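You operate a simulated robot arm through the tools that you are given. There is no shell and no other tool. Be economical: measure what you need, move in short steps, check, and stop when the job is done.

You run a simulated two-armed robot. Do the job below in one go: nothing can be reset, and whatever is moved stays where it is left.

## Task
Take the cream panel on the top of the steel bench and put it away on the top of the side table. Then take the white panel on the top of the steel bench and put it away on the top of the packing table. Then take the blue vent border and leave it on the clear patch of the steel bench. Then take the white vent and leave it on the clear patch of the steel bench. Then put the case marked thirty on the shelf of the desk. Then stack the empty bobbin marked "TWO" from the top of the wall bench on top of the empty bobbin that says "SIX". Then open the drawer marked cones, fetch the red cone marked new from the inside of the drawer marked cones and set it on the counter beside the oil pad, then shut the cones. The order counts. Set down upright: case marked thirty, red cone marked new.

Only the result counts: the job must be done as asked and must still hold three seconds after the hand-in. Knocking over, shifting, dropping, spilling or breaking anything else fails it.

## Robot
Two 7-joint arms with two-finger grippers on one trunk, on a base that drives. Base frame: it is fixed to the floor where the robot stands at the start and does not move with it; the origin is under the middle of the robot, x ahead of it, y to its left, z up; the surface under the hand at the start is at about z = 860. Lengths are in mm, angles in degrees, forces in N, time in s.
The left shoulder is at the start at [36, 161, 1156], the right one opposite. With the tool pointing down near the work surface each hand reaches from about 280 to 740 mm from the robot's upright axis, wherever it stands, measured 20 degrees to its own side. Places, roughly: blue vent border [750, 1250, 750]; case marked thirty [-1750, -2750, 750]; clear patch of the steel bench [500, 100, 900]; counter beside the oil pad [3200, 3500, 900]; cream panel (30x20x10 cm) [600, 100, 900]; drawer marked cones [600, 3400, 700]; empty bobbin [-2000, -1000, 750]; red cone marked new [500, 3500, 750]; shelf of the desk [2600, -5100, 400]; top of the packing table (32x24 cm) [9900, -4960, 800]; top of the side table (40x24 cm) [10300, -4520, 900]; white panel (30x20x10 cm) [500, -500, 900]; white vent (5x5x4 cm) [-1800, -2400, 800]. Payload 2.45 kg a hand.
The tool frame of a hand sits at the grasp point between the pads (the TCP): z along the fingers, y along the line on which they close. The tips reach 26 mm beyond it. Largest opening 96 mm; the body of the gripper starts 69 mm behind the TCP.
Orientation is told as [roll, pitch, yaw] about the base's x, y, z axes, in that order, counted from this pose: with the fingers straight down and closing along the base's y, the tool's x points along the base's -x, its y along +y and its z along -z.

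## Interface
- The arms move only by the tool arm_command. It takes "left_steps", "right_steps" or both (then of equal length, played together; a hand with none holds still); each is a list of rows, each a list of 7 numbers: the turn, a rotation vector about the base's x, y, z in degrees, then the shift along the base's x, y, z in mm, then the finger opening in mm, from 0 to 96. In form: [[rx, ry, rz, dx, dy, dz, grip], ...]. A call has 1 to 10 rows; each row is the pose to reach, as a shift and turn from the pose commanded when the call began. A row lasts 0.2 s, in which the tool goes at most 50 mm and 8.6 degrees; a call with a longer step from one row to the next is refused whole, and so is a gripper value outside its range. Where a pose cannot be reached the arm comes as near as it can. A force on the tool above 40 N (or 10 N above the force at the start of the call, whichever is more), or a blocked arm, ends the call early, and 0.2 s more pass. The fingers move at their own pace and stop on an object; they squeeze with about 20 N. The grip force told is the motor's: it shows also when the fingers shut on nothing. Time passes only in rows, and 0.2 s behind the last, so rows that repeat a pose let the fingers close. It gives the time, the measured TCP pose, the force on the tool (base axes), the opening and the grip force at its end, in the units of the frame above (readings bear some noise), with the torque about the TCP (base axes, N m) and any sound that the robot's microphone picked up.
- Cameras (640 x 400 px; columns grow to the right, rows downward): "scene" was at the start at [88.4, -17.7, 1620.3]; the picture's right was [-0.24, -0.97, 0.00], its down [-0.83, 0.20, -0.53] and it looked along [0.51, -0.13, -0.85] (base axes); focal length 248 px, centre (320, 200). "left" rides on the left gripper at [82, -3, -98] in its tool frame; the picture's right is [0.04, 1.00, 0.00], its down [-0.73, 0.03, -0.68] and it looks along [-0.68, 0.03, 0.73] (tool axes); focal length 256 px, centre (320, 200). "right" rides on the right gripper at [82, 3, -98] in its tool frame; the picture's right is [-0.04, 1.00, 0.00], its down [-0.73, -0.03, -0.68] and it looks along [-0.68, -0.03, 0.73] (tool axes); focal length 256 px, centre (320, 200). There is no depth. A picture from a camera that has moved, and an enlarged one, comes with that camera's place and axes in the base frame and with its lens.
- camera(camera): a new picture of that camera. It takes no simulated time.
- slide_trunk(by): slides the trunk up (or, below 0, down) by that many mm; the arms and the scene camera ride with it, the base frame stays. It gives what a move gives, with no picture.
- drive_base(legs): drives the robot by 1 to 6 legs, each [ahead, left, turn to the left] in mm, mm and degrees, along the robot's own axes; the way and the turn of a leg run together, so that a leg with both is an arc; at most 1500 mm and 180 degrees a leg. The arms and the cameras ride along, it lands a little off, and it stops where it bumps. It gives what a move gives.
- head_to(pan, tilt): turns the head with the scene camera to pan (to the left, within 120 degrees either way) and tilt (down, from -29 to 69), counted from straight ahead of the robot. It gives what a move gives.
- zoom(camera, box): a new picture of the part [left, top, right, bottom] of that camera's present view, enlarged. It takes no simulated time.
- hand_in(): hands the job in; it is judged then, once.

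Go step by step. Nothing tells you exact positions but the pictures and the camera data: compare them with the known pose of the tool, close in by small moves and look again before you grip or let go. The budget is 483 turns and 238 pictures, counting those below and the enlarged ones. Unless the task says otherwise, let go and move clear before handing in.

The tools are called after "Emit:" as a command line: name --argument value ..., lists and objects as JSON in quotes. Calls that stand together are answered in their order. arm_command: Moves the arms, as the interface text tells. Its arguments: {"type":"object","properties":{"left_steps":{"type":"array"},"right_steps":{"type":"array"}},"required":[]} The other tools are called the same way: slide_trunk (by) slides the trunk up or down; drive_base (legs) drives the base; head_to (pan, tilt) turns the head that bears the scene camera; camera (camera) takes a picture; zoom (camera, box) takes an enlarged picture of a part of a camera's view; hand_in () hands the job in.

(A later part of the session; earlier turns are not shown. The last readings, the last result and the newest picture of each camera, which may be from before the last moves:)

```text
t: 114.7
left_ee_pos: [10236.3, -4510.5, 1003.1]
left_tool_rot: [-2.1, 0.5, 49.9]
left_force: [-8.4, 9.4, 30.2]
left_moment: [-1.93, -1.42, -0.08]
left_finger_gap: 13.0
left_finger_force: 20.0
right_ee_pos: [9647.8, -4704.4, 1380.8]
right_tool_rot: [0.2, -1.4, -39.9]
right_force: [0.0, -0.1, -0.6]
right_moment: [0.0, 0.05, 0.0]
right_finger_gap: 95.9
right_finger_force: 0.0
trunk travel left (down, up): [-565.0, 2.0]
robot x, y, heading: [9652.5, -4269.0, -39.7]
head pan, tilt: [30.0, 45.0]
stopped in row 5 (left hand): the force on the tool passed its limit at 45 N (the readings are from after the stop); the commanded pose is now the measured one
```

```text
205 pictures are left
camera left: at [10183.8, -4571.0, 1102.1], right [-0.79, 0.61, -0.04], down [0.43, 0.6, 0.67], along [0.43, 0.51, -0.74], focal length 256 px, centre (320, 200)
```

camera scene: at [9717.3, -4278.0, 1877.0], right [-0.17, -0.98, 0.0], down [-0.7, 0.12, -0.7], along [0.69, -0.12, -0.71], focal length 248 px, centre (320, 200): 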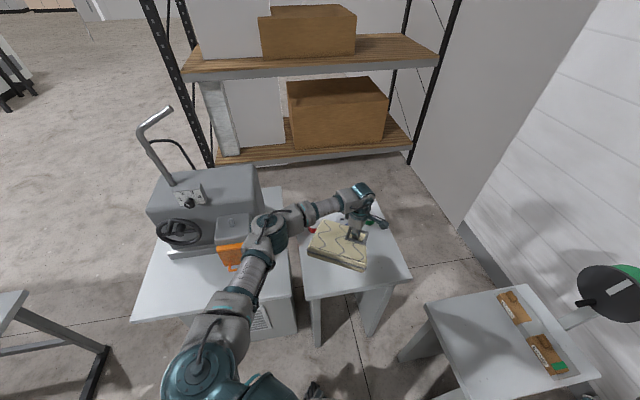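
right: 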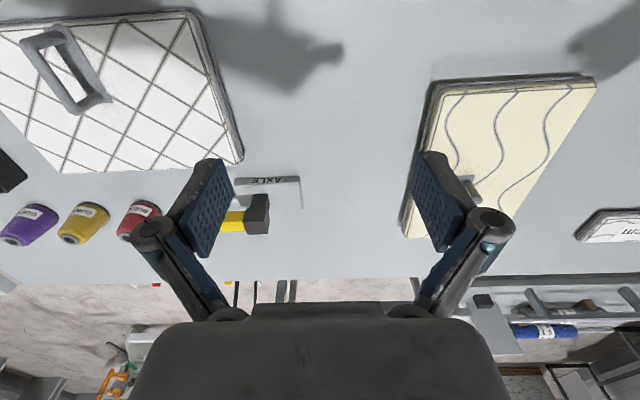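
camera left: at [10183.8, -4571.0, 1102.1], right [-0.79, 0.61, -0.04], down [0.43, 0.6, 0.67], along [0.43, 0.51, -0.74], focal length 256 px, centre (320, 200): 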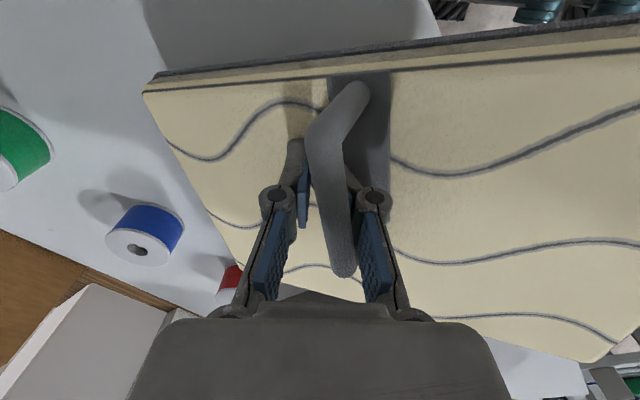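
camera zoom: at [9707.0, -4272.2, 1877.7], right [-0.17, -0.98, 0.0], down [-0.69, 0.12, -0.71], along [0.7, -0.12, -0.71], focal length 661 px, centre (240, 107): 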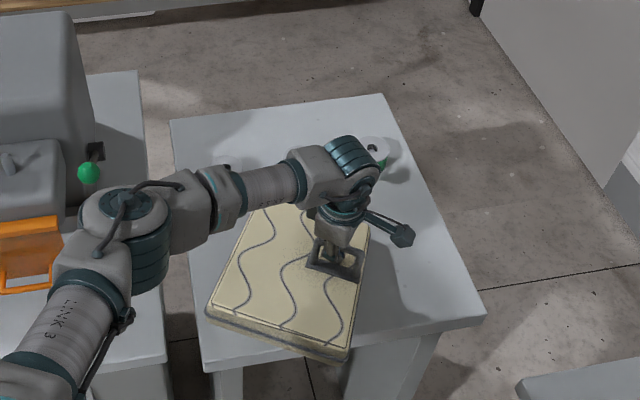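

The nose of the tilted panel has touched the table. I'll tilt the hand nose-up while lowering so it lies flat.

Emit:
arm_command --left_steps '[[-2.6, -3.1, 0, 0, 0, 0, 0], [-5.1, -6.1, 0, 0, 0, 0, 0], [-7, -8.5, 0, 0, 0, -5, 0], [-7, -8.5, 0, 0, 0, -15, 0], [-7, -8.5, 0, 0, 0, -25, 0]]'

Emit:
camera --camera "left"

Emit:
zoom --camera "scene" --box '[270, 160, 430, 310]'

```text
t: 115.9
left_ee_pos: [10237.7, -4510.7, 979.2]
left_tool_rot: [-13.3, 0.3, 50.1]
left_force: [-2.1, 10.7, 28.2]
left_moment: [-2.33, -2.54, 0.71]
left_finger_gap: 12.7
left_finger_force: 20.7
right_ee_pos: [9646.1, -4704.3, 1380.8]
right_tool_rot: [0.2, -1.4, -39.9]
right_force: [-0.4, 0.1, 0.6]
right_moment: [0.03, 0.01, -0.01]
right_finger_gap: 96.2
right_finger_force: 0.1
trunk travel left (down, up): [-565.0, 2.0]
robot x, y, heading: [9649.5, -4268.5, -40.1]
head pan, tilt: [30.0, 45.0]
```

```text
204 pictures are left
camera left: at [10169.2, -4558.8, 1074.9], right [-0.77, 0.59, -0.23], down [0.33, 0.68, 0.65], along [0.54, 0.43, -0.72], focal length 256 px, centre (320, 200)
```

left: 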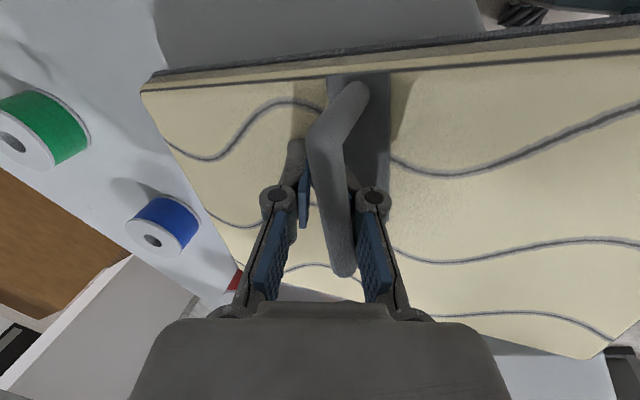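

```text
2.67 times, centred on (350, 235) of scene
camera zoom: at [9705.5, -4270.8, 1877.9], right [-0.17, -0.98, 0.0], down [-0.69, 0.12, -0.71], along [0.7, -0.12, -0.7], focal length 661 px, centre (240, 107)
```

zoom: 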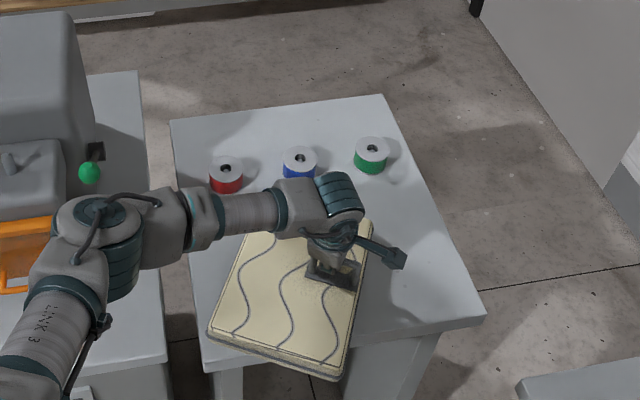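

Emit:
arm_command --left_steps '[[-2.8, -3.3, 0, 0, 0, -5, 0], [-5.6, -6.6, 0, 0, 0, -10, 0], [-8.4, -10, 0, 0, 0, -18, 0], [-8.4, -10, 0, 0, 0, -24, 0]]'

Emit:
camera --camera "left"

Emit:
zoom --camera "scene" --box '[270, 160, 430, 310]'

```text
t: 116.8
left_ee_pos: [10241.5, -4514.1, 962.1]
left_tool_rot: [-26.8, 0.6, 49.8]
left_force: [-9.8, 8.0, 36.1]
left_moment: [-0.1, -0.5, 0.23]
left_finger_gap: 9.3
left_finger_force: 19.9
right_ee_pos: [9649.2, -4704.3, 1381.4]
right_tool_rot: [0.1, -1.4, -39.9]
right_force: [0.3, -0.1, 0.4]
right_moment: [0.02, 0.02, 0.03]
right_finger_gap: 96.0
right_finger_force: 0.1
trunk travel left (down, up): [-565.0, 2.0]
robot x, y, heading: [9649.0, -4268.3, -40.1]
head pan, tilt: [30.0, 45.0]
stopped in row 4 (left hand): the force on the tool passed its limit at 46 N (the readings are from after the stop); the commanded pose is now the measured one
```

```text
202 pictures are left
camera left: at [10155.9, -4547.8, 1051.4], right [-0.71, 0.54, -0.45], down [0.22, 0.78, 0.58], along [0.67, 0.31, -0.67], focal length 256 px, centre (320, 200)
```

left: 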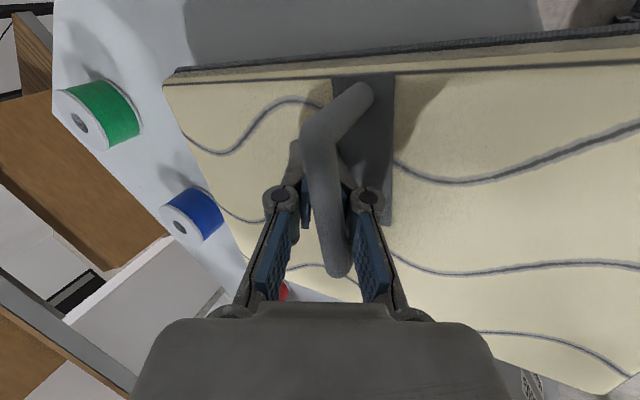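

```text
2.67 times, centred on (350, 235) of scene
camera zoom: at [9708.3, -4273.3, 1877.6], right [-0.17, -0.98, 0.0], down [-0.69, 0.12, -0.71], along [0.7, -0.12, -0.71], focal length 661 px, centre (240, 107)
```

zoom: 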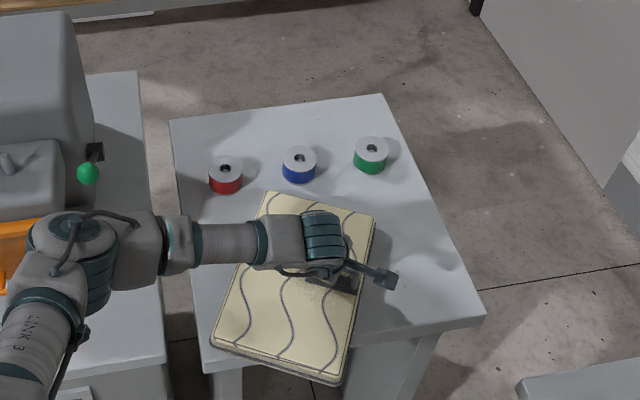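

The moment is near zero, so the panel lies flat on the table. I'll open and withdraw along the tool axis.

Emit:
arm_command --left_steps '[[0, 0, 0, 0, 0, 0, 40], [0, 0, 0, 0, 0, 0, 70], [0, 0, 0, -7, 6, 18, 80], [0, 0, 0, -17, 15, 45, 90], [0, 0, 0, -31, 26, 80, 90], [2.8, 3.3, 0, -31, 26, 100, 96], [5.6, 6.6, 0, -31, 26, 120, 96], [8.4, 10, 0, -31, 26, 130, 96]]'

Emit:
camera --camera "left"

Emit:
zoom --camera "scene" --box '[270, 160, 430, 310]'

```text
t: 118.6
left_ee_pos: [10210.2, -4488.3, 1085.3]
left_tool_rot: [-13.1, 0.5, 49.8]
left_force: [-0.1, -0.3, 0.4]
left_moment: [-0.01, 0.0, -0.01]
left_finger_gap: 96.0
left_finger_force: 0.1
right_ee_pos: [9652.5, -4706.7, 1380.5]
right_tool_rot: [0.0, -1.3, -39.9]
right_force: [0.4, 0.5, -0.9]
right_moment: [0.0, 0.0, 0.0]
right_finger_gap: 95.9
right_finger_force: 0.1
trunk travel left (down, up): [-565.0, 2.0]
robot x, y, heading: [9652.8, -4269.1, -39.8]
head pan, tilt: [30.0, 45.0]
```

```text
200 pictures are left
camera left: at [10142.0, -4536.1, 1183.3], right [-0.77, 0.59, -0.23], down [0.34, 0.68, 0.65], along [0.54, 0.42, -0.73], focal length 256 px, centre (320, 200)
```

left: 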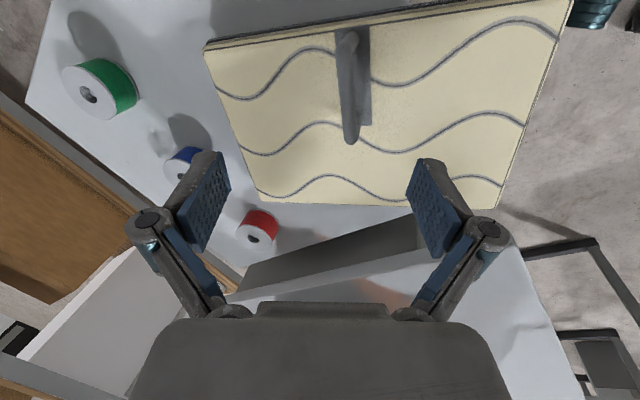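

```text
2.67 times, centred on (350, 235) of scene
camera zoom: at [9716.2, -4278.3, 1877.1], right [-0.17, -0.98, 0.0], down [-0.7, 0.12, -0.71], along [0.7, -0.12, -0.71], focal length 661 px, centre (240, 107)
```

zoom: 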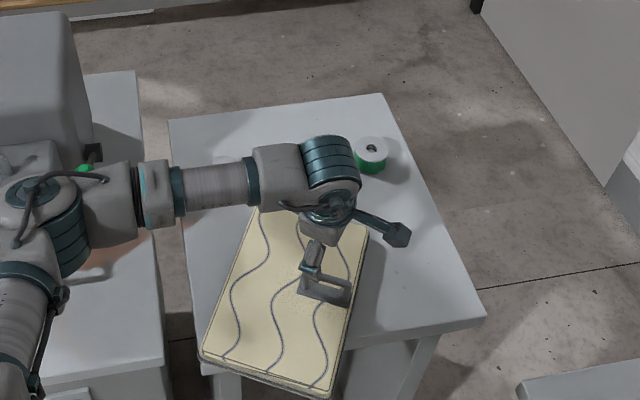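

The panel now lies flat but overhangs the near edge and is rotated about 29°. I'll regrip it squarely, turn it so the long side runs along y, and centre it.

Emit:
arm_command --left_steps '[[4.2, 5, 3, 0, 0, 0, 96], [8.4, 10, 6, 0, -4, 0, 96], [8.2, 10, 11, 4, -8, -20, 96], [8.2, 10, 11, 4, -8, -45, 96]]'

Emit:
camera --camera "left"

```text
t: 119.6
left_ee_pos: [10215.2, -4496.1, 1040.1]
left_tool_rot: [-0.4, -0.6, 61.0]
left_force: [0.4, -0.1, -0.5]
left_moment: [-0.04, -0.01, 0.01]
left_finger_gap: 95.8
left_finger_force: 0.0
right_ee_pos: [9651.6, -4706.8, 1380.6]
right_tool_rot: [0.2, -1.3, -39.8]
right_force: [-0.3, 0.3, -0.5]
right_moment: [-0.02, -0.01, 0.01]
right_finger_gap: 96.0
right_finger_force: 0.1
trunk travel left (down, up): [-565.0, 2.0]
robot x, y, heading: [9650.3, -4269.0, -40.1]
head pan, tilt: [30.0, 45.0]
```

```text
198 pictures are left
camera left: at [10176.2, -4568.2, 1138.0], right [-0.89, 0.45, -0.01], down [0.32, 0.65, 0.69], along [0.31, 0.61, -0.73], focal length 256 px, centre (320, 200)
```

left: 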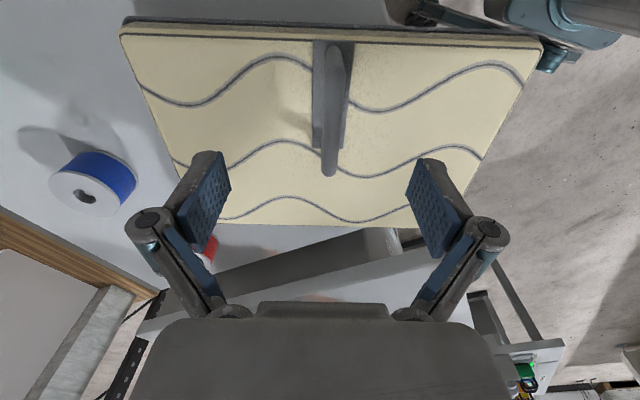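

Emit:
arm_command --left_steps '[[0, 0, 0, -5, 2, -25, 96], [0, 0, 0, -5, 2, -50, 96], [0, 0, 0, -5, 2, -67, 96], [0, 0, 0, -5, 2, -67, 50], [0, 0, 0, -5, 2, -67, 10], [0, 0, 0, -5, 2, -67, 0], [0, 0, 0, -5, 2, -67, 0], [0, 0, 0, -5, 2, -57, 0], [0, 0, 0, -5, 2, -42, 0], [0, 0, 0, -5, 2, -42, 0]]'

Emit:
camera --camera "left"

Emit:
camera --camera "scene"

```text
t: 121.8
left_ee_pos: [10208.8, -4494.7, 998.7]
left_tool_rot: [-0.2, -0.6, 61.0]
left_force: [-1.2, -0.3, -1.7]
left_moment: [-0.1, 0.09, 0.01]
left_finger_gap: 9.8
left_finger_force: 20.2
right_ee_pos: [9652.5, -4707.6, 1380.7]
right_tool_rot: [0.1, -1.3, -39.9]
right_force: [0.0, -0.7, 0.5]
right_moment: [-0.04, -0.01, 0.05]
right_finger_gap: 95.9
right_finger_force: 0.0
trunk travel left (down, up): [-565.0, 2.0]
robot x, y, heading: [9648.7, -4268.0, -40.1]
head pan, tilt: [30.0, 45.0]
```

```text
197 pictures are left
camera left: at [10171.4, -4566.2, 1096.4], right [-0.89, 0.45, -0.01], down [0.32, 0.65, 0.69], along [0.31, 0.61, -0.73], focal length 256 px, centre (320, 200)
```

left: 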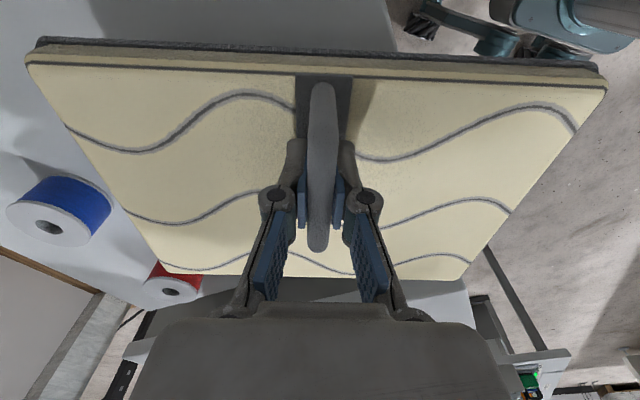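

```text
196 pictures are left
camera scene: at [9716.9, -4278.4, 1877.1], right [-0.17, -0.98, 0.0], down [-0.7, 0.12, -0.71], along [0.69, -0.12, -0.71], focal length 248 px, centre (320, 200)
```

scene: 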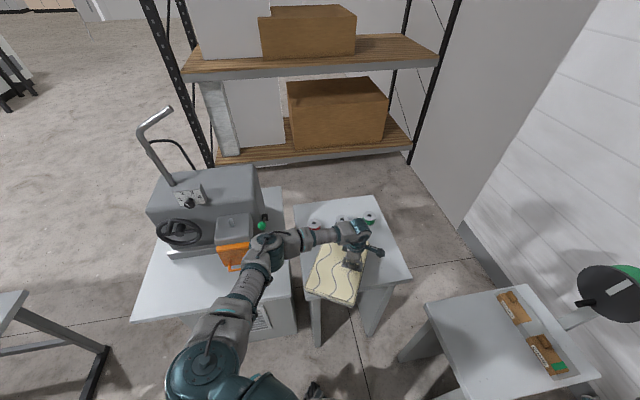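

Emit:
arm_command --left_steps '[[0, 0, -5, -4, 0, 10, 0], [0, 0, -13, -8, -3, 15, 0], [0, 0, -21, -8, -6, 15, 0], [0, 0, -29, -8, -9, 15, 0], [0, 0, -37, -8, -12, 15, 0], [0, 0, -45, -5, -15, 15, 0], [0, 0, -53, 0, -15, 15, 0], [0, 0, -61, 15, -15, 15, 0], [0, 0, -61, 40, -15, 5, 0]]'

Emit:
camera --camera "left"

Emit:
zoom --camera "scene" --box '[270, 160, 430, 310]'

```text
t: 123.8
left_ee_pos: [10252.1, -4509.7, 1005.1]
left_tool_rot: [-0.3, -0.5, -0.2]
left_force: [0.1, -0.2, -1.9]
left_moment: [-0.01, 0.14, 0.0]
left_finger_gap: 9.8
left_finger_force: 20.4
right_ee_pos: [9653.2, -4707.6, 1379.0]
right_tool_rot: [0.2, -1.2, -39.9]
right_force: [-0.2, 0.2, -0.3]
right_moment: [-0.01, -0.01, 0.0]
right_finger_gap: 95.7
right_finger_force: 0.1
trunk travel left (down, up): [-565.0, 2.0]
robot x, y, heading: [9651.4, -4272.0, -40.1]
head pan, tilt: [30.0, 45.0]
```

```text
195 pictures are left
camera left: at [10167.3, -4510.7, 1101.4], right [-0.04, 1.0, -0.01], down [0.73, 0.03, 0.68], along [0.68, 0.02, -0.73], focal length 256 px, centre (320, 200)
```

left: 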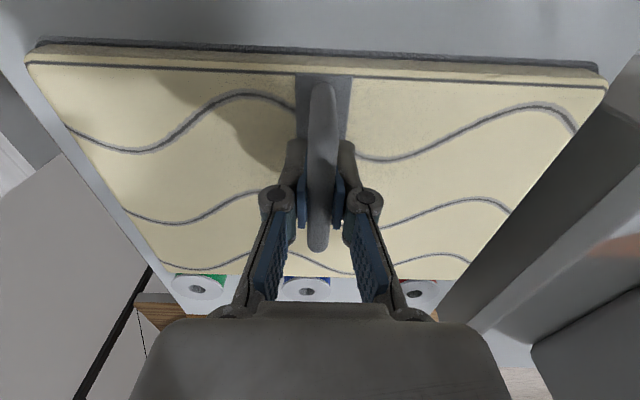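

```text
2.67 times, centred on (350, 235) of scene
camera zoom: at [9718.2, -4279.3, 1877.0], right [-0.17, -0.98, 0.0], down [-0.7, 0.12, -0.7], along [0.69, -0.12, -0.71], focal length 661 px, centre (240, 107)
```

zoom: 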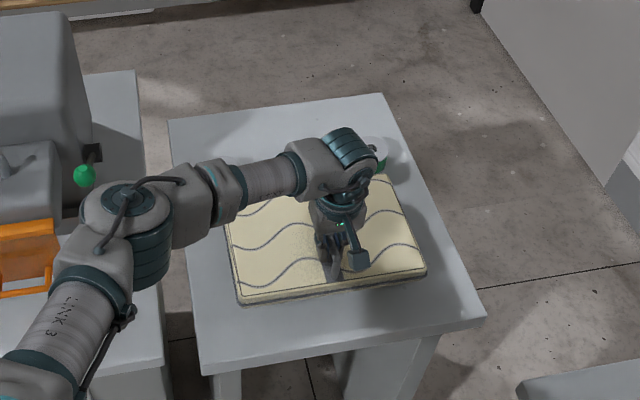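

It's well placed clear of the spools. I'll lower, let go and rise.

Emit:
arm_command --left_steps '[[0, 0, 0, -3, -5, -10, 0], [0, 0, 0, -5, -5, -20, 0], [0, 0, 0, -5, -5, -28, 0], [0, 0, 0, -5, -5, -32, 0], [0, 0, 0, -5, -5, -32, 0]]'

Emit:
camera --camera "left"

```text
t: 125.0
left_ee_pos: [10245.1, -4515.7, 973.5]
left_tool_rot: [-0.4, -0.7, 0.0]
left_force: [2.7, -1.4, 11.8]
left_moment: [0.03, -0.01, 0.05]
left_finger_gap: 9.9
left_finger_force: 20.2
right_ee_pos: [9651.1, -4705.1, 1380.2]
right_tool_rot: [0.1, -1.2, -39.9]
right_force: [0.6, 0.1, 1.0]
right_moment: [0.02, -0.06, 0.01]
right_finger_gap: 95.8
right_finger_force: 0.1
trunk travel left (down, up): [-565.0, 2.0]
robot x, y, heading: [9652.4, -4267.6, -40.2]
head pan, tilt: [30.0, 45.0]
```

```text
193 pictures are left
camera left: at [10161.2, -4515.5, 1071.0], right [-0.04, 1.0, -0.01], down [0.73, 0.03, 0.69], along [0.69, 0.02, -0.73], focal length 256 px, centre (320, 200)
```

left: 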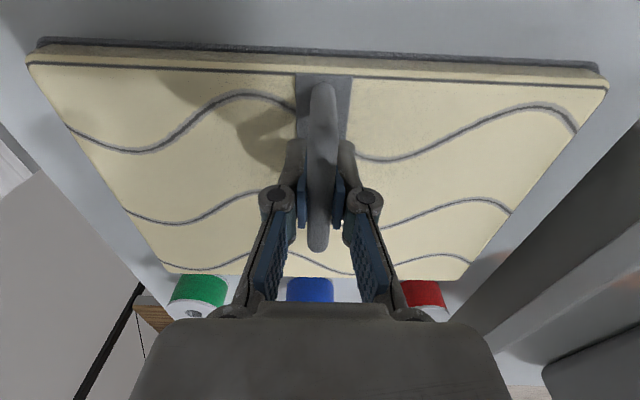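

Resting flush. I'll release and go up, then turn the hand back to +90 relative to the robot for the way home.

Emit:
arm_command --left_steps '[[0, 0, 0, 0, 0, 0, 40], [0, 0, 0, 0, 0, 0, 80], [0, 0, 0, 0, 0, 30, 90], [0, 0, 0, 0, 0, 70, 96], [0, 0, 0, 0, 0, 120, 96], [0, 0, 0, -10, 0, 170, 96], [0, 0, 0, -30, 10, 220, 96], [0, 0, 0, -60, 20, 250, 96]]'

Emit:
camera --camera "scene"

```text
refused: row 6 steps farther than a row can; nothing moved
```

```text
192 pictures are left
camera scene: at [9714.4, -4277.6, 1877.4], right [-0.17, -0.98, 0.0], down [-0.7, 0.12, -0.71], along [0.7, -0.12, -0.71], focal length 248 px, centre (320, 200)
```

scene: 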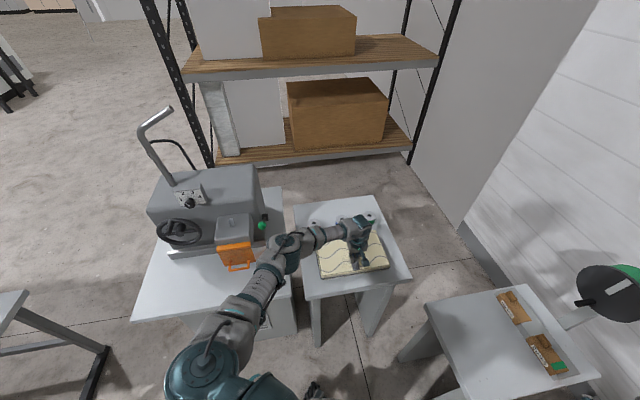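

Emit:
arm_command --left_steps '[[0, 0, 0, 0, 0, 0, 40], [0, 0, 0, 0, 0, 0, 80], [0, 0, 0, 0, 0, 30, 90], [0, 0, 0, 0, 0, 70, 96], [0, 0, 0, 0, 0, 110, 96], [0, 0, 0, -5, 0, 155, 96], [0, 0, 0, -20, 10, 200, 96], [0, 0, 0, -40, 20, 240, 96]]'

Emit:
camera --camera "scene"

```text
t: 126.8
left_ee_pos: [10202.8, -4493.1, 1212.8]
left_tool_rot: [-0.3, -0.6, 0.0]
left_force: [0.1, 0.5, -0.5]
left_moment: [0.0, -0.04, -0.03]
left_finger_gap: 96.1
left_finger_force: 0.0
right_ee_pos: [9651.3, -4705.9, 1381.5]
right_tool_rot: [0.1, -1.3, -40.0]
right_force: [-0.2, -0.1, -0.6]
right_moment: [-0.02, -0.01, -0.02]
right_finger_gap: 95.9
right_finger_force: 0.0
trunk travel left (down, up): [-565.0, 2.0]
robot x, y, heading: [9646.6, -4267.9, -39.8]
head pan, tilt: [30.0, 45.0]
```

```text
191 pictures are left
camera scene: at [9715.0, -4276.4, 1877.2], right [-0.17, -0.98, 0.0], down [-0.7, 0.12, -0.71], along [0.7, -0.12, -0.71], focal length 248 px, centre (320, 200)
```

scene: 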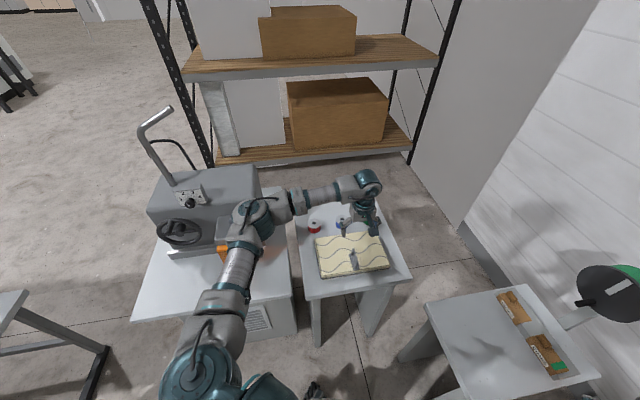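

The cream panel is placed. I'll back away, square up and drive back in reverse along the same corridor.

Emit:
drive_base --legs '[[-400, 0, 0], [0, 0, 40], [-1400, -245, 0], [-1500, 0, 0], [-1500, 0, 0]]'

```text
t: 151.9
left_ee_pos: [5509.4, -4096.2, 1212.2]
left_tool_rot: [-0.3, -0.5, 41.3]
left_force: [-0.2, 0.2, -0.1]
left_moment: [0.03, -0.02, -0.01]
left_finger_gap: 96.2
left_finger_force: 0.1
right_ee_pos: [5233.9, -4621.5, 1379.2]
right_tool_rot: [0.2, -1.2, 1.4]
right_force: [0.3, -0.4, 0.2]
right_moment: [-0.01, 0.04, -0.01]
right_finger_gap: 96.1
right_finger_force: 0.1
trunk travel left (down, up): [-565.0, 2.0]
robot x, y, heading: [4944.6, -4292.4, 1.5]
head pan, tilt: [30.0, 45.0]
```

Emit:
drive_base --legs '[[0, 20, -1.5], [-1500, 0, 0], [-1500, 0, 0], [-1500, 0, 0], [-970, 0, 0]]'

Emit:
drive_base --legs '[[0, 1500, 0], [0, 1500, 0], [0, 650, 0]]'

Emit:
head_to --pan 0 --tilt 40

Emit:
camera --camera "scene"

```text
t: 178.5
left_ee_pos: [36.5, -4095.8, 1207.9]
left_tool_rot: [-1.4, 0.3, 40.7]
left_force: [0.3, 1.4, 0.0]
left_moment: [-0.08, 0.0, -0.01]
left_finger_gap: 95.8
left_finger_force: 0.2
right_ee_pos: [-246.8, -4612.3, 1389.2]
right_tool_rot: [-1.4, -1.4, 0.9]
right_force: [0.6, 0.6, -0.1]
right_moment: [0.0, 0.07, 0.02]
right_finger_gap: 96.1
right_finger_force: 0.0
trunk travel left (down, up): [-565.0, 2.0]
robot x, y, heading: [-525.8, -4315.7, 0.7]
head pan, tilt: [30.0, 45.0]
```

```text
t: 186.7
left_ee_pos: [5.4, -2644.2, 1230.2]
left_tool_rot: [0.6, -2.9, 39.5]
left_force: [1.1, -2.4, 0.7]
left_moment: [0.12, 0.0, -0.01]
left_finger_gap: 96.0
left_finger_force: 0.1
right_ee_pos: [-293.2, -3165.0, 1375.9]
right_tool_rot: [1.1, -2.6, 0.2]
right_force: [-1.0, -0.2, 0.7]
right_moment: [0.0, -0.08, -0.06]
right_finger_gap: 95.9
right_finger_force: 0.1
trunk travel left (down, up): [-565.0, 2.0]
robot x, y, heading: [-540.3, -2785.0, -0.6]
head pan, tilt: [30.0, 45.0]
stopped in leg 2: the robot was blocked; the commanded pose is now the measured one
```

```text
t: 187.7
left_ee_pos: [3.7, -2618.5, 1227.0]
left_tool_rot: [-0.3, -2.2, 39.8]
left_force: [-0.3, 0.1, 0.3]
left_moment: [0.01, -0.01, 0.02]
left_finger_gap: 95.9
left_finger_force: 0.1
right_ee_pos: [-292.3, -3137.0, 1385.4]
right_tool_rot: [-0.1, -2.7, 0.3]
right_force: [-0.6, 0.9, -0.4]
right_moment: [-0.04, -0.08, -0.03]
right_finger_gap: 95.9
right_finger_force: 0.1
trunk travel left (down, up): [-565.0, 2.0]
robot x, y, heading: [-539.6, -2782.2, -0.3]
head pan, tilt: [0.0, 40.0]
```

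```text
190 pictures are left
camera scene: at [-479.8, -2756.5, 1883.9], right [0.0, -1.0, 0.02], down [-0.64, -0.01, -0.77], along [0.77, -0.01, -0.64], focal length 248 px, centre (320, 200)
```

scene: 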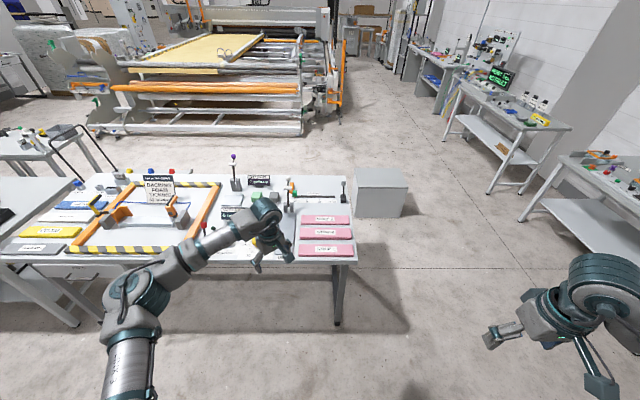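

The base got blocked, so I'll look to the left.

Emit:
head_to --pan 90 --tilt 45

Emit:
camera --camera "scene"

```text
t: 189.3
left_ee_pos: [10.8, -2554.5, 1217.8]
left_tool_rot: [-1.6, -0.4, 40.2]
left_force: [-1.0, 2.8, -0.2]
left_moment: [-0.18, 0.06, 0.03]
left_finger_gap: 95.9
left_finger_force: 0.1
right_ee_pos: [-285.7, -3070.0, 1394.8]
right_tool_rot: [-2.3, -2.4, 1.5]
right_force: [2.2, -0.9, -0.8]
right_moment: [0.02, 0.13, 0.07]
right_finger_gap: 95.7
right_finger_force: 0.1
trunk travel left (down, up): [-565.0, 2.0]
robot x, y, heading: [-539.8, -2770.8, -0.5]
head pan, tilt: [90.0, 45.0]
```

```text
189 pictures are left
camera scene: at [-557.9, -2658.2, 1875.7], right [1.0, -0.01, 0.0], down [-0.01, -0.72, -0.7], along [0.0, 0.7, -0.72], focal length 248 px, centre (320, 200)
```

scene: 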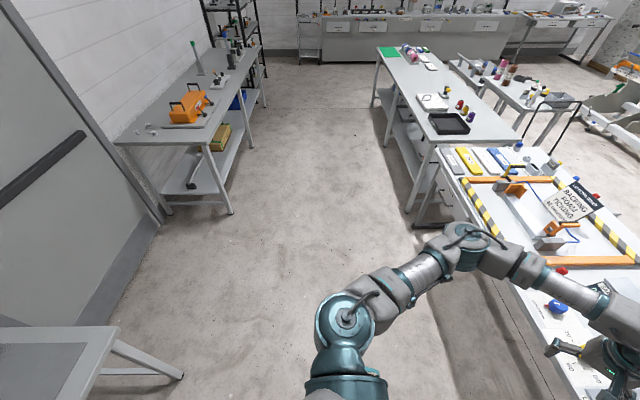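

Nothing solid is near. The robot is swaying because the trunk is high, so I'll lower the trunk and go on.

Emit:
slide_trunk --by -240

Emit:
drive_base --legs '[[0, 750, 0]]'

Emit:
camera --camera "scene"

```text
t: 191.8
left_ee_pos: [7.9, -2651.3, 990.3]
left_tool_rot: [1.1, -3.0, 39.6]
left_force: [-0.7, -1.0, 0.0]
left_moment: [0.14, 0.01, 0.03]
left_finger_gap: 96.1
left_finger_force: 0.0
right_ee_pos: [-286.7, -3174.4, 1131.1]
right_tool_rot: [1.8, -2.4, 0.3]
right_force: [-1.3, -0.9, -0.5]
right_moment: [0.1, -0.09, -0.01]
right_finger_gap: 95.9
right_finger_force: 0.1
trunk travel left (down, up): [-325.0, 242.0]
robot x, y, heading: [-542.7, -2787.6, -0.2]
head pan, tilt: [90.0, 45.0]
```

```text
t: 195.9
left_ee_pos: [18.2, -1825.7, 979.1]
left_tool_rot: [-1.3, -0.8, 39.8]
left_force: [-0.3, 2.2, -0.4]
left_moment: [-0.19, 0.03, 0.01]
left_finger_gap: 95.9
left_finger_force: 0.0
right_ee_pos: [-279.5, -2340.3, 1152.5]
right_tool_rot: [-1.7, -2.3, 0.7]
right_force: [0.9, 0.1, 0.0]
right_moment: [-0.07, 0.02, 0.04]
right_finger_gap: 96.0
right_finger_force: 0.0
trunk travel left (down, up): [-325.0, 242.0]
robot x, y, heading: [-536.7, -2022.4, -0.5]
head pan, tilt: [90.0, 45.0]
```

```text
188 pictures are left
camera scene: at [-514.0, -1900.1, 1635.0], right [1.0, -0.01, 0.0], down [-0.01, -0.72, -0.69], along [0.01, 0.69, -0.72], focal length 248 px, centre (320, 200)
```

scene: 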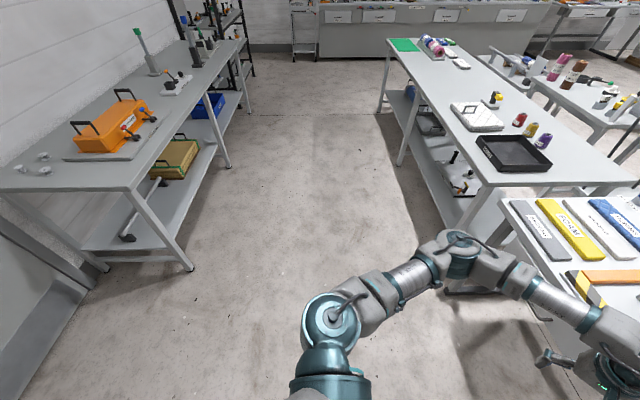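

Emit:
drive_base --legs '[[0, 700, 0], [0, 680, 0.3], [440, 0, 0]]'

Emit:
head_to --pan 0 --tilt 55

Emit:
camera --camera "scene"

```text
t: 205.4
left_ee_pos: [474.3, -448.7, 981.9]
left_tool_rot: [-0.8, -1.3, 40.4]
left_force: [0.8, 1.5, -0.1]
left_moment: [-0.11, 0.02, 0.01]
left_finger_gap: 95.9
left_finger_force: 0.0
right_ee_pos: [181.2, -970.3, 1148.7]
right_tool_rot: [-1.2, -2.6, 1.3]
right_force: [-0.4, -0.5, 0.2]
right_moment: [0.01, 0.04, 0.07]
right_finger_gap: 96.0
right_finger_force: 0.1
trunk travel left (down, up): [-325.0, 242.0]
robot x, y, heading: [-74.8, -639.8, -0.2]
head pan, tilt: [90.0, 45.0]
```

```text
t: 207.0
left_ee_pos: [474.6, -459.3, 985.9]
left_tool_rot: [-0.5, -1.8, 40.3]
left_force: [0.0, -0.4, 0.0]
left_moment: [0.0, 0.01, 0.02]
left_finger_gap: 96.1
left_finger_force: 0.0
right_ee_pos: [178.5, -983.2, 1146.3]
right_tool_rot: [-0.5, -2.7, 1.2]
right_force: [0.3, 0.1, 0.1]
right_moment: [-0.01, -0.05, -0.03]
right_finger_gap: 96.2
right_finger_force: 0.1
trunk travel left (down, up): [-325.0, 242.0]
robot x, y, heading: [-73.2, -639.2, -0.5]
head pan, tilt: [0.0, 55.0]
```

```text
187 pictures are left
camera scene: at [18.2, -668.3, 1623.6], right [-0.01, -1.0, -0.02], down [-0.82, 0.01, -0.57], along [0.57, 0.01, -0.82], focal length 248 px, centre (320, 200)
```

scene: 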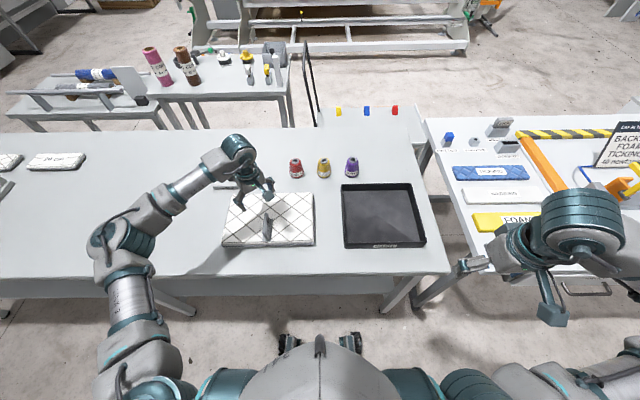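

The panel and its handle are near the front edge. I'll raise the trunk and bring the hand over the handle with yaw 0.

Emit:
slide_trunk --by 180

Emit:
arm_command --left_steps '[[0.2, 0.8, -8, -14, -6, 0, 96], [0.4, 1.6, -16, -28, -12, -20, 96], [0.4, 1.6, -24, -42, -18, -40, 96], [0.4, 1.6, -32, -56, -25, -70, 96], [0.4, 1.6, -40, -70, -32, -100, 96], [0.4, 1.6, -40, -70, -32, -130, 96]]'

Emit:
camera --camera "left"

```text
t: 209.0
left_ee_pos: [474.3, -439.4, 1162.7]
left_tool_rot: [-1.0, -1.2, 40.5]
left_force: [-0.1, 0.6, -0.2]
left_moment: [-0.01, -0.02, 0.03]
left_finger_gap: 95.8
left_finger_force: 0.1
right_ee_pos: [180.1, -958.8, 1331.0]
right_tool_rot: [-1.4, -2.7, 1.5]
right_force: [0.1, 0.6, 0.6]
right_moment: [-0.04, 0.01, -0.03]
right_finger_gap: 96.1
right_finger_force: 0.1
trunk travel left (down, up): [-505.0, 62.0]
robot x, y, heading: [-77.4, -634.8, -0.2]
head pan, tilt: [0.0, 55.0]
```

```text
t: 210.4
left_ee_pos: [404.1, -487.8, 1034.2]
left_tool_rot: [0.1, 0.0, 0.0]
left_force: [1.0, -0.7, -0.4]
left_moment: [0.04, -0.02, -0.02]
left_finger_gap: 96.1
left_finger_force: 0.2
right_ee_pos: [178.0, -975.0, 1327.1]
right_tool_rot: [-0.8, -2.8, 1.2]
right_force: [0.5, -1.4, 0.4]
right_moment: [-0.04, 0.03, -0.02]
right_finger_gap: 96.0
right_finger_force: 0.0
trunk travel left (down, up): [-505.0, 62.0]
robot x, y, heading: [-78.1, -642.2, -0.3]
head pan, tilt: [0.0, 55.0]
```

```text
186 pictures are left
camera left: at [321.2, -489.3, 1131.6], right [-0.04, 1.0, 0.0], down [0.73, 0.03, 0.68], along [0.68, 0.03, -0.73], focal length 256 px, centre (320, 200)
```

left: 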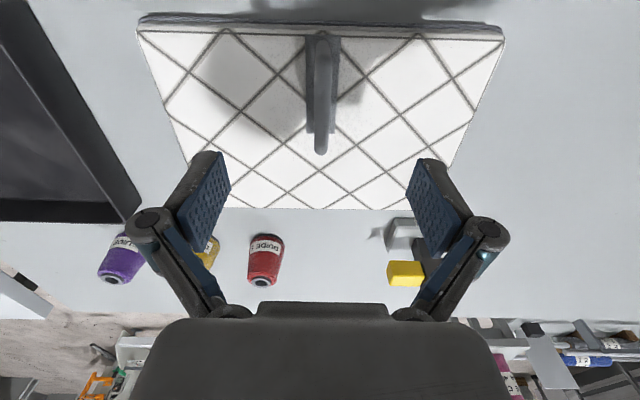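

Emit:
arm_command --left_steps '[[0, 0, 0, 3, 0, -40, 96], [0, 0, 0, 3, 0, -80, 96], [0, 0, 0, 3, 0, -80, 96], [0, 0, 0, 3, 0, -80, 96]]'

Emit:
camera --camera "left"

```text
t: 211.4
left_ee_pos: [406.9, -490.9, 955.5]
left_tool_rot: [0.2, -0.3, 0.3]
left_force: [-0.1, 0.1, -0.2]
left_moment: [0.04, 0.05, 0.03]
left_finger_gap: 95.9
left_finger_force: 0.0
right_ee_pos: [177.5, -980.1, 1327.3]
right_tool_rot: [-0.6, -2.7, 1.2]
right_force: [0.9, -0.5, -0.5]
right_moment: [-0.02, 0.02, 0.03]
right_finger_gap: 96.1
right_finger_force: 0.1
trunk travel left (down, up): [-505.0, 62.0]
robot x, y, heading: [-72.7, -638.3, -0.3]
head pan, tilt: [0.0, 55.0]
```

```text
185 pictures are left
camera left: at [323.5, -493.0, 1053.0], right [-0.04, 1.0, 0.01], down [0.73, 0.03, 0.68], along [0.68, 0.03, -0.73], focal length 256 px, centre (320, 200)
```

left: 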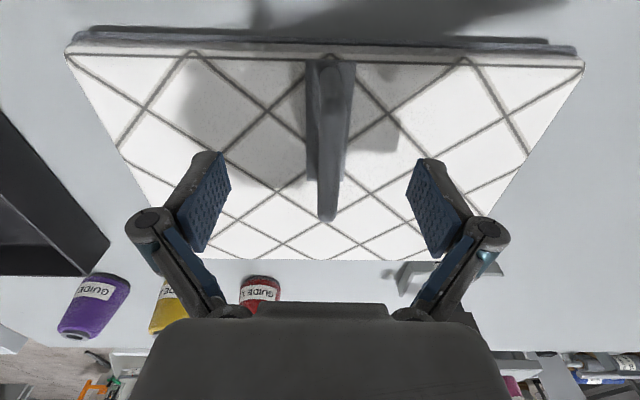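

Emit:
arm_command --left_steps '[[0, 0, 0, 0, 2, -20, 96], [0, 0, 0, 0, 2, -31, 96], [0, 0, 0, 0, 2, -31, 50], [0, 0, 0, 0, 2, -31, 10], [0, 0, 0, 0, 2, -31, 0], [0, 0, 0, 0, 2, -31, 0], [0, 0, 0, 0, 2, -20, 0], [0, 0, 0, 0, 2, 0, 0], [0, 0, 0, 0, 2, 20, 0]]'

Emit:
camera --camera "left"

Emit:
camera --camera "scene"

```text
t: 213.4
left_ee_pos: [405.3, -489.4, 974.7]
left_tool_rot: [0.4, -0.2, 0.3]
left_force: [-0.2, -0.6, -1.8]
left_moment: [0.03, 0.08, 0.01]
left_finger_gap: 10.2
left_finger_force: 19.9
right_ee_pos: [178.4, -980.4, 1326.5]
right_tool_rot: [-0.5, -2.8, 1.2]
right_force: [0.2, -0.4, -0.1]
right_moment: [-0.01, -0.06, 0.0]
right_finger_gap: 96.3
right_finger_force: 0.1
trunk travel left (down, up): [-505.0, 62.0]
robot x, y, heading: [-77.5, -636.7, 0.1]
head pan, tilt: [0.0, 55.0]
```

```text
184 pictures are left
camera left: at [323.5, -492.2, 1073.2], right [-0.04, 1.0, 0.01], down [0.73, 0.03, 0.68], along [0.68, 0.04, -0.73], focal length 256 px, centre (320, 200)
```

left: 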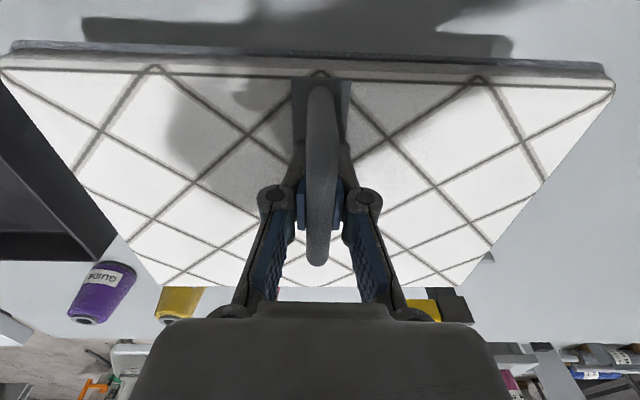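

```text
183 pictures are left
camera scene: at [-17.7, -648.4, 1803.8], right [-0.01, -1.0, 0.0], down [-0.82, 0.01, -0.57], along [0.57, 0.0, -0.82], focal length 248 px, centre (320, 200)
```

scene: 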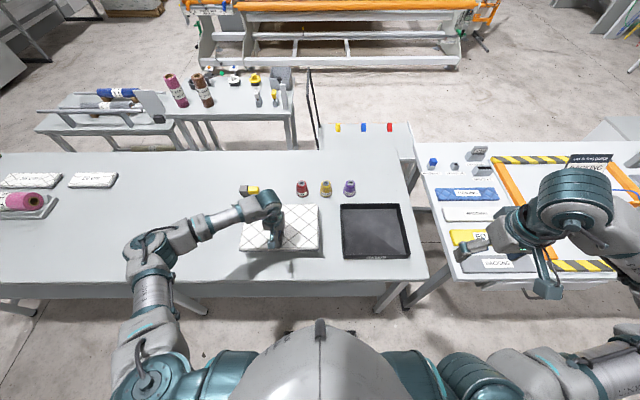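

The white panel is lifted and level. I'll raise it a little, back out, pull it in and lower the trunk some for steadier driving.

Emit:
arm_command --left_steps '[[0, 0, 0, 0, 0, 30, 0], [0, 0, 0, 0, 0, 60, 0], [0, 0, 0, 0, 0, 85, 0]]'

Emit:
drive_base --legs '[[-480, 0, 0]]'

Emit:
slide_trunk --by -100

Emit:
arm_command --left_steps '[[0, 0, 0, -30, 0, 0, 0], [0, 0, 0, -60, 0, 0, 0], [0, 0, 0, -90, 0, 0, 0]]'

Emit:
camera --camera "scene"

```text
t: 214.2
left_ee_pos: [405.8, -476.6, 1059.8]
left_tool_rot: [-0.1, -0.2, 0.2]
left_force: [-0.5, -0.1, -1.4]
left_moment: [0.01, 0.08, 0.01]
left_finger_gap: 10.3
left_finger_force: 20.2
right_ee_pos: [176.3, -967.1, 1329.7]
right_tool_rot: [-1.2, -2.8, 1.3]
right_force: [0.6, -0.3, 0.6]
right_moment: [0.01, -0.01, -0.01]
right_finger_gap: 95.8
right_finger_force: 0.1
trunk travel left (down, up): [-505.0, 62.0]
robot x, y, heading: [-74.0, -635.1, -0.5]
head pan, tilt: [0.0, 55.0]
```

```text
t: 217.1
left_ee_pos: [-68.8, -471.2, 1058.2]
left_tool_rot: [-0.2, 0.0, 0.4]
left_force: [-0.2, 0.7, -2.8]
left_moment: [-0.02, 0.1, -0.02]
left_finger_gap: 10.6
left_finger_force: 19.8
right_ee_pos: [-297.3, -959.6, 1330.7]
right_tool_rot: [-1.2, -2.7, 1.4]
right_force: [0.0, 0.5, -0.5]
right_moment: [0.03, 0.04, 0.01]
right_finger_gap: 96.1
right_finger_force: 0.1
trunk travel left (down, up): [-505.0, 62.0]
robot x, y, heading: [-559.0, -633.0, -0.1]
head pan, tilt: [0.0, 55.0]
```

```text
t: 218.4
left_ee_pos: [-73.1, -485.6, 961.5]
left_tool_rot: [0.4, -0.4, 0.4]
left_force: [-0.6, 0.8, -2.3]
left_moment: [0.01, 0.1, -0.02]
left_finger_gap: 10.6
left_finger_force: 19.9
right_ee_pos: [-303.9, -977.9, 1227.2]
right_tool_rot: [-0.7, -3.0, 1.4]
right_force: [0.0, 0.5, 0.1]
right_moment: [-0.02, -0.05, -0.01]
right_finger_gap: 96.0
right_finger_force: 0.0
trunk travel left (down, up): [-405.0, 162.0]
robot x, y, heading: [-550.4, -635.7, -0.3]
head pan, tilt: [0.0, 55.0]
```

```text
t: 219.2
left_ee_pos: [-164.4, -482.2, 962.4]
left_tool_rot: [0.3, -0.3, 0.4]
left_force: [0.0, 0.4, -1.4]
left_moment: [0.01, 0.09, -0.01]
left_finger_gap: 10.4
left_finger_force: 19.9
right_ee_pos: [-304.3, -973.9, 1227.8]
right_tool_rot: [-0.9, -2.9, 1.4]
right_force: [-0.7, 0.8, -1.2]
right_moment: [0.01, 0.0, 0.02]
right_finger_gap: 95.9
right_finger_force: 0.1
trunk travel left (down, up): [-405.0, 162.0]
robot x, y, heading: [-553.6, -634.7, -0.3]
head pan, tilt: [0.0, 55.0]
```

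```text
182 pictures are left
camera scene: at [-486.6, -642.3, 1704.0], right [0.0, -1.0, 0.0], down [-0.82, 0.01, -0.57], along [0.57, 0.0, -0.82], focal length 248 px, centre (320, 200)
```

scene: 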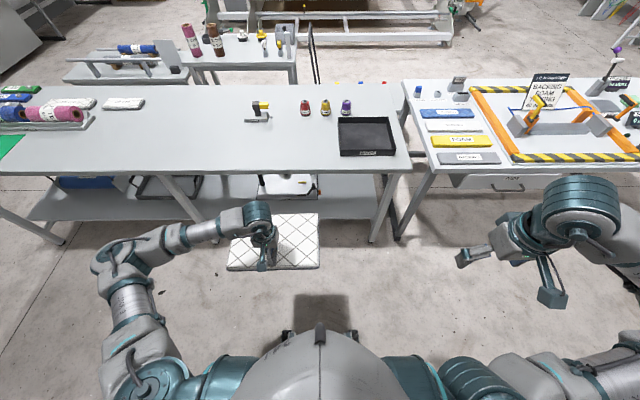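

Emit:
drive_base --legs '[[0, 0, -90], [1500, 0, 0], [1500, 0, 0], [430, 0, 0], [0, 0, 90]]'

```text
t: 243.6
left_ee_pos: [-191.0, -3917.3, 961.9]
left_tool_rot: [0.2, -0.2, 0.5]
left_force: [-0.4, 0.9, -1.7]
left_moment: [0.02, 0.1, -0.02]
left_finger_gap: 10.3
left_finger_force: 20.3
right_ee_pos: [-329.6, -4409.5, 1228.1]
right_tool_rot: [-0.9, -2.9, 1.4]
right_force: [0.5, 0.0, 0.2]
right_moment: [-0.01, 0.02, 0.0]
right_finger_gap: 96.0
right_finger_force: 0.0
trunk travel left (down, up): [-405.0, 162.0]
robot x, y, heading: [-580.9, -4069.3, -0.2]
head pan, tilt: [0.0, 55.0]
```

Emit:
drive_base --legs '[[0, -190, 0.3], [1500, 0, 0], [1500, 0, 0], [1500, 0, 0], [1500, 0, 0]]'

Emit:
head_to --pan 0 --tilt 30

Emit:
camera --camera "scene"

```text
t: 273.2
left_ee_pos: [5800.7, -4079.2, 961.8]
left_tool_rot: [0.2, -0.3, 0.4]
left_force: [0.2, 0.4, -1.6]
left_moment: [0.04, 0.09, -0.02]
left_finger_gap: 10.6
left_finger_force: 20.2
right_ee_pos: [5659.2, -4569.5, 1229.6]
right_tool_rot: [-1.0, -3.0, 1.2]
right_force: [0.9, 0.2, 0.3]
right_moment: [0.03, 0.02, -0.01]
right_finger_gap: 96.2
right_finger_force: 0.1
trunk travel left (down, up): [-405.0, 162.0]
robot x, y, heading: [5413.3, -4235.6, -0.6]
head pan, tilt: [0.0, 55.0]
```

```text
t: 274.1
left_ee_pos: [5797.7, -4075.0, 962.4]
left_tool_rot: [-0.2, -0.4, 0.4]
left_force: [0.8, 0.9, -1.8]
left_moment: [-0.03, 0.09, -0.04]
left_finger_gap: 10.4
left_finger_force: 20.3
right_ee_pos: [5657.9, -4566.3, 1232.2]
right_tool_rot: [-1.2, -3.0, 1.3]
right_force: [0.3, -0.5, 0.4]
right_moment: [0.01, -0.05, 0.02]
right_finger_gap: 95.8
right_finger_force: 0.2
trunk travel left (down, up): [-405.0, 162.0]
robot x, y, heading: [5414.2, -4234.3, -0.3]
head pan, tilt: [0.0, 30.0]
```

```text
181 pictures are left
camera scene: at [5498.1, -4254.5, 1739.8], right [-0.01, -1.0, -0.01], down [-0.5, 0.01, -0.86], along [0.86, 0.0, -0.5], focal length 248 px, centre (320, 200)
```

scene: 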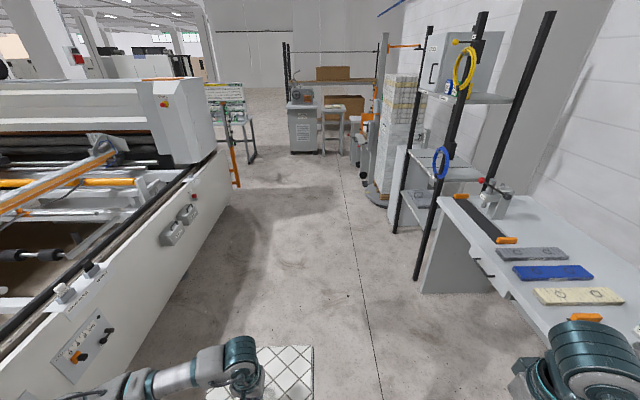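

Emit:
drive_base --legs '[[1500, 120, 0.3], [1500, 115, 0], [990, 0, 0], [0, 0, -90], [0, 340, 0]]'

Emit:
head_to --pan 10 --tilt 45

Emit:
camera --camera "scene"

```text
refused: leg 1 is longer than a leg can be; nothing moved
```

```text
t: 274.9
left_ee_pos: [5798.7, -4086.3, 963.7]
left_tool_rot: [0.3, -0.4, 0.2]
left_force: [-0.1, -2.9, -2.1]
left_moment: [0.04, 0.08, -0.04]
left_finger_gap: 10.6
left_finger_force: 21.2
right_ee_pos: [5656.3, -4578.9, 1230.1]
right_tool_rot: [-0.6, -3.1, 1.1]
right_force: [-0.5, -0.6, 0.6]
right_moment: [-0.02, -0.08, -0.01]
right_finger_gap: 96.0
right_finger_force: 0.0
trunk travel left (down, up): [-405.0, 162.0]
robot x, y, heading: [5413.2, -4237.5, -0.5]
head pan, tilt: [10.0, 45.0]
```

```text
180 pictures are left
camera scene: at [5487.4, -4249.2, 1717.4], right [0.17, -0.99, -0.01], down [-0.7, -0.11, -0.71], along [0.7, 0.13, -0.71], focal length 248 px, centre (320, 200)
```

scene: 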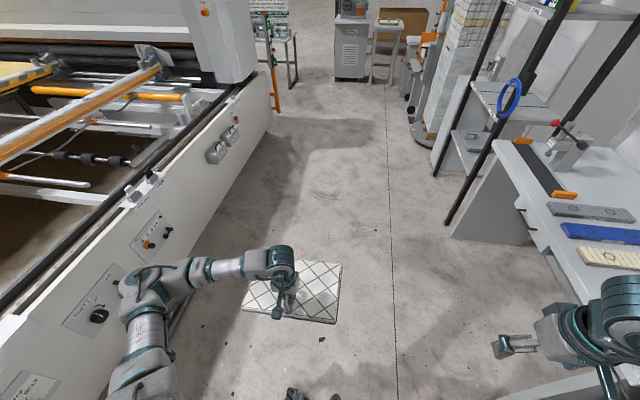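

Emit:
drive_base --legs '[[1450, 120, 0.5], [1450, 115, 0], [1090, 0, 0], [0, 0, -90], [0, 340, 0]]'

Emit:
camera --camera "scene"

```text
t: 299.7
left_ee_pos: [9889.2, -4363.2, 965.3]
left_tool_rot: [0.9, -0.5, -88.2]
left_force: [-0.8, 0.0, -1.2]
left_moment: [0.08, -0.05, 0.03]
left_finger_gap: 10.5
left_finger_force: 20.1
right_ee_pos: [9391.6, -4234.0, 1226.0]
right_tool_rot: [-0.2, -3.0, -87.4]
right_force: [0.0, -0.1, 0.5]
right_moment: [0.04, -0.06, -0.02]
right_finger_gap: 95.9
right_finger_force: 0.1
trunk travel left (down, up): [-405.0, 162.0]
robot x, y, heading: [9734.1, -3983.7, -88.9]
head pan, tilt: [10.0, 45.0]
```

```text
179 pictures are left
camera scene: at [9715.0, -4059.1, 1717.3], right [-0.98, -0.19, -0.02], down [-0.12, 0.7, -0.71], along [0.15, -0.69, -0.71], focal length 248 px, centre (320, 200)
```

scene: 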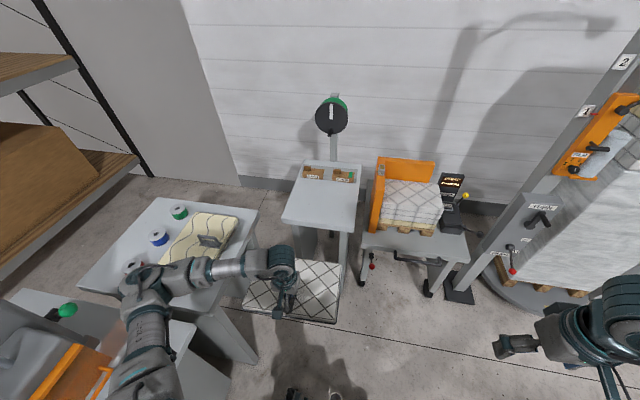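

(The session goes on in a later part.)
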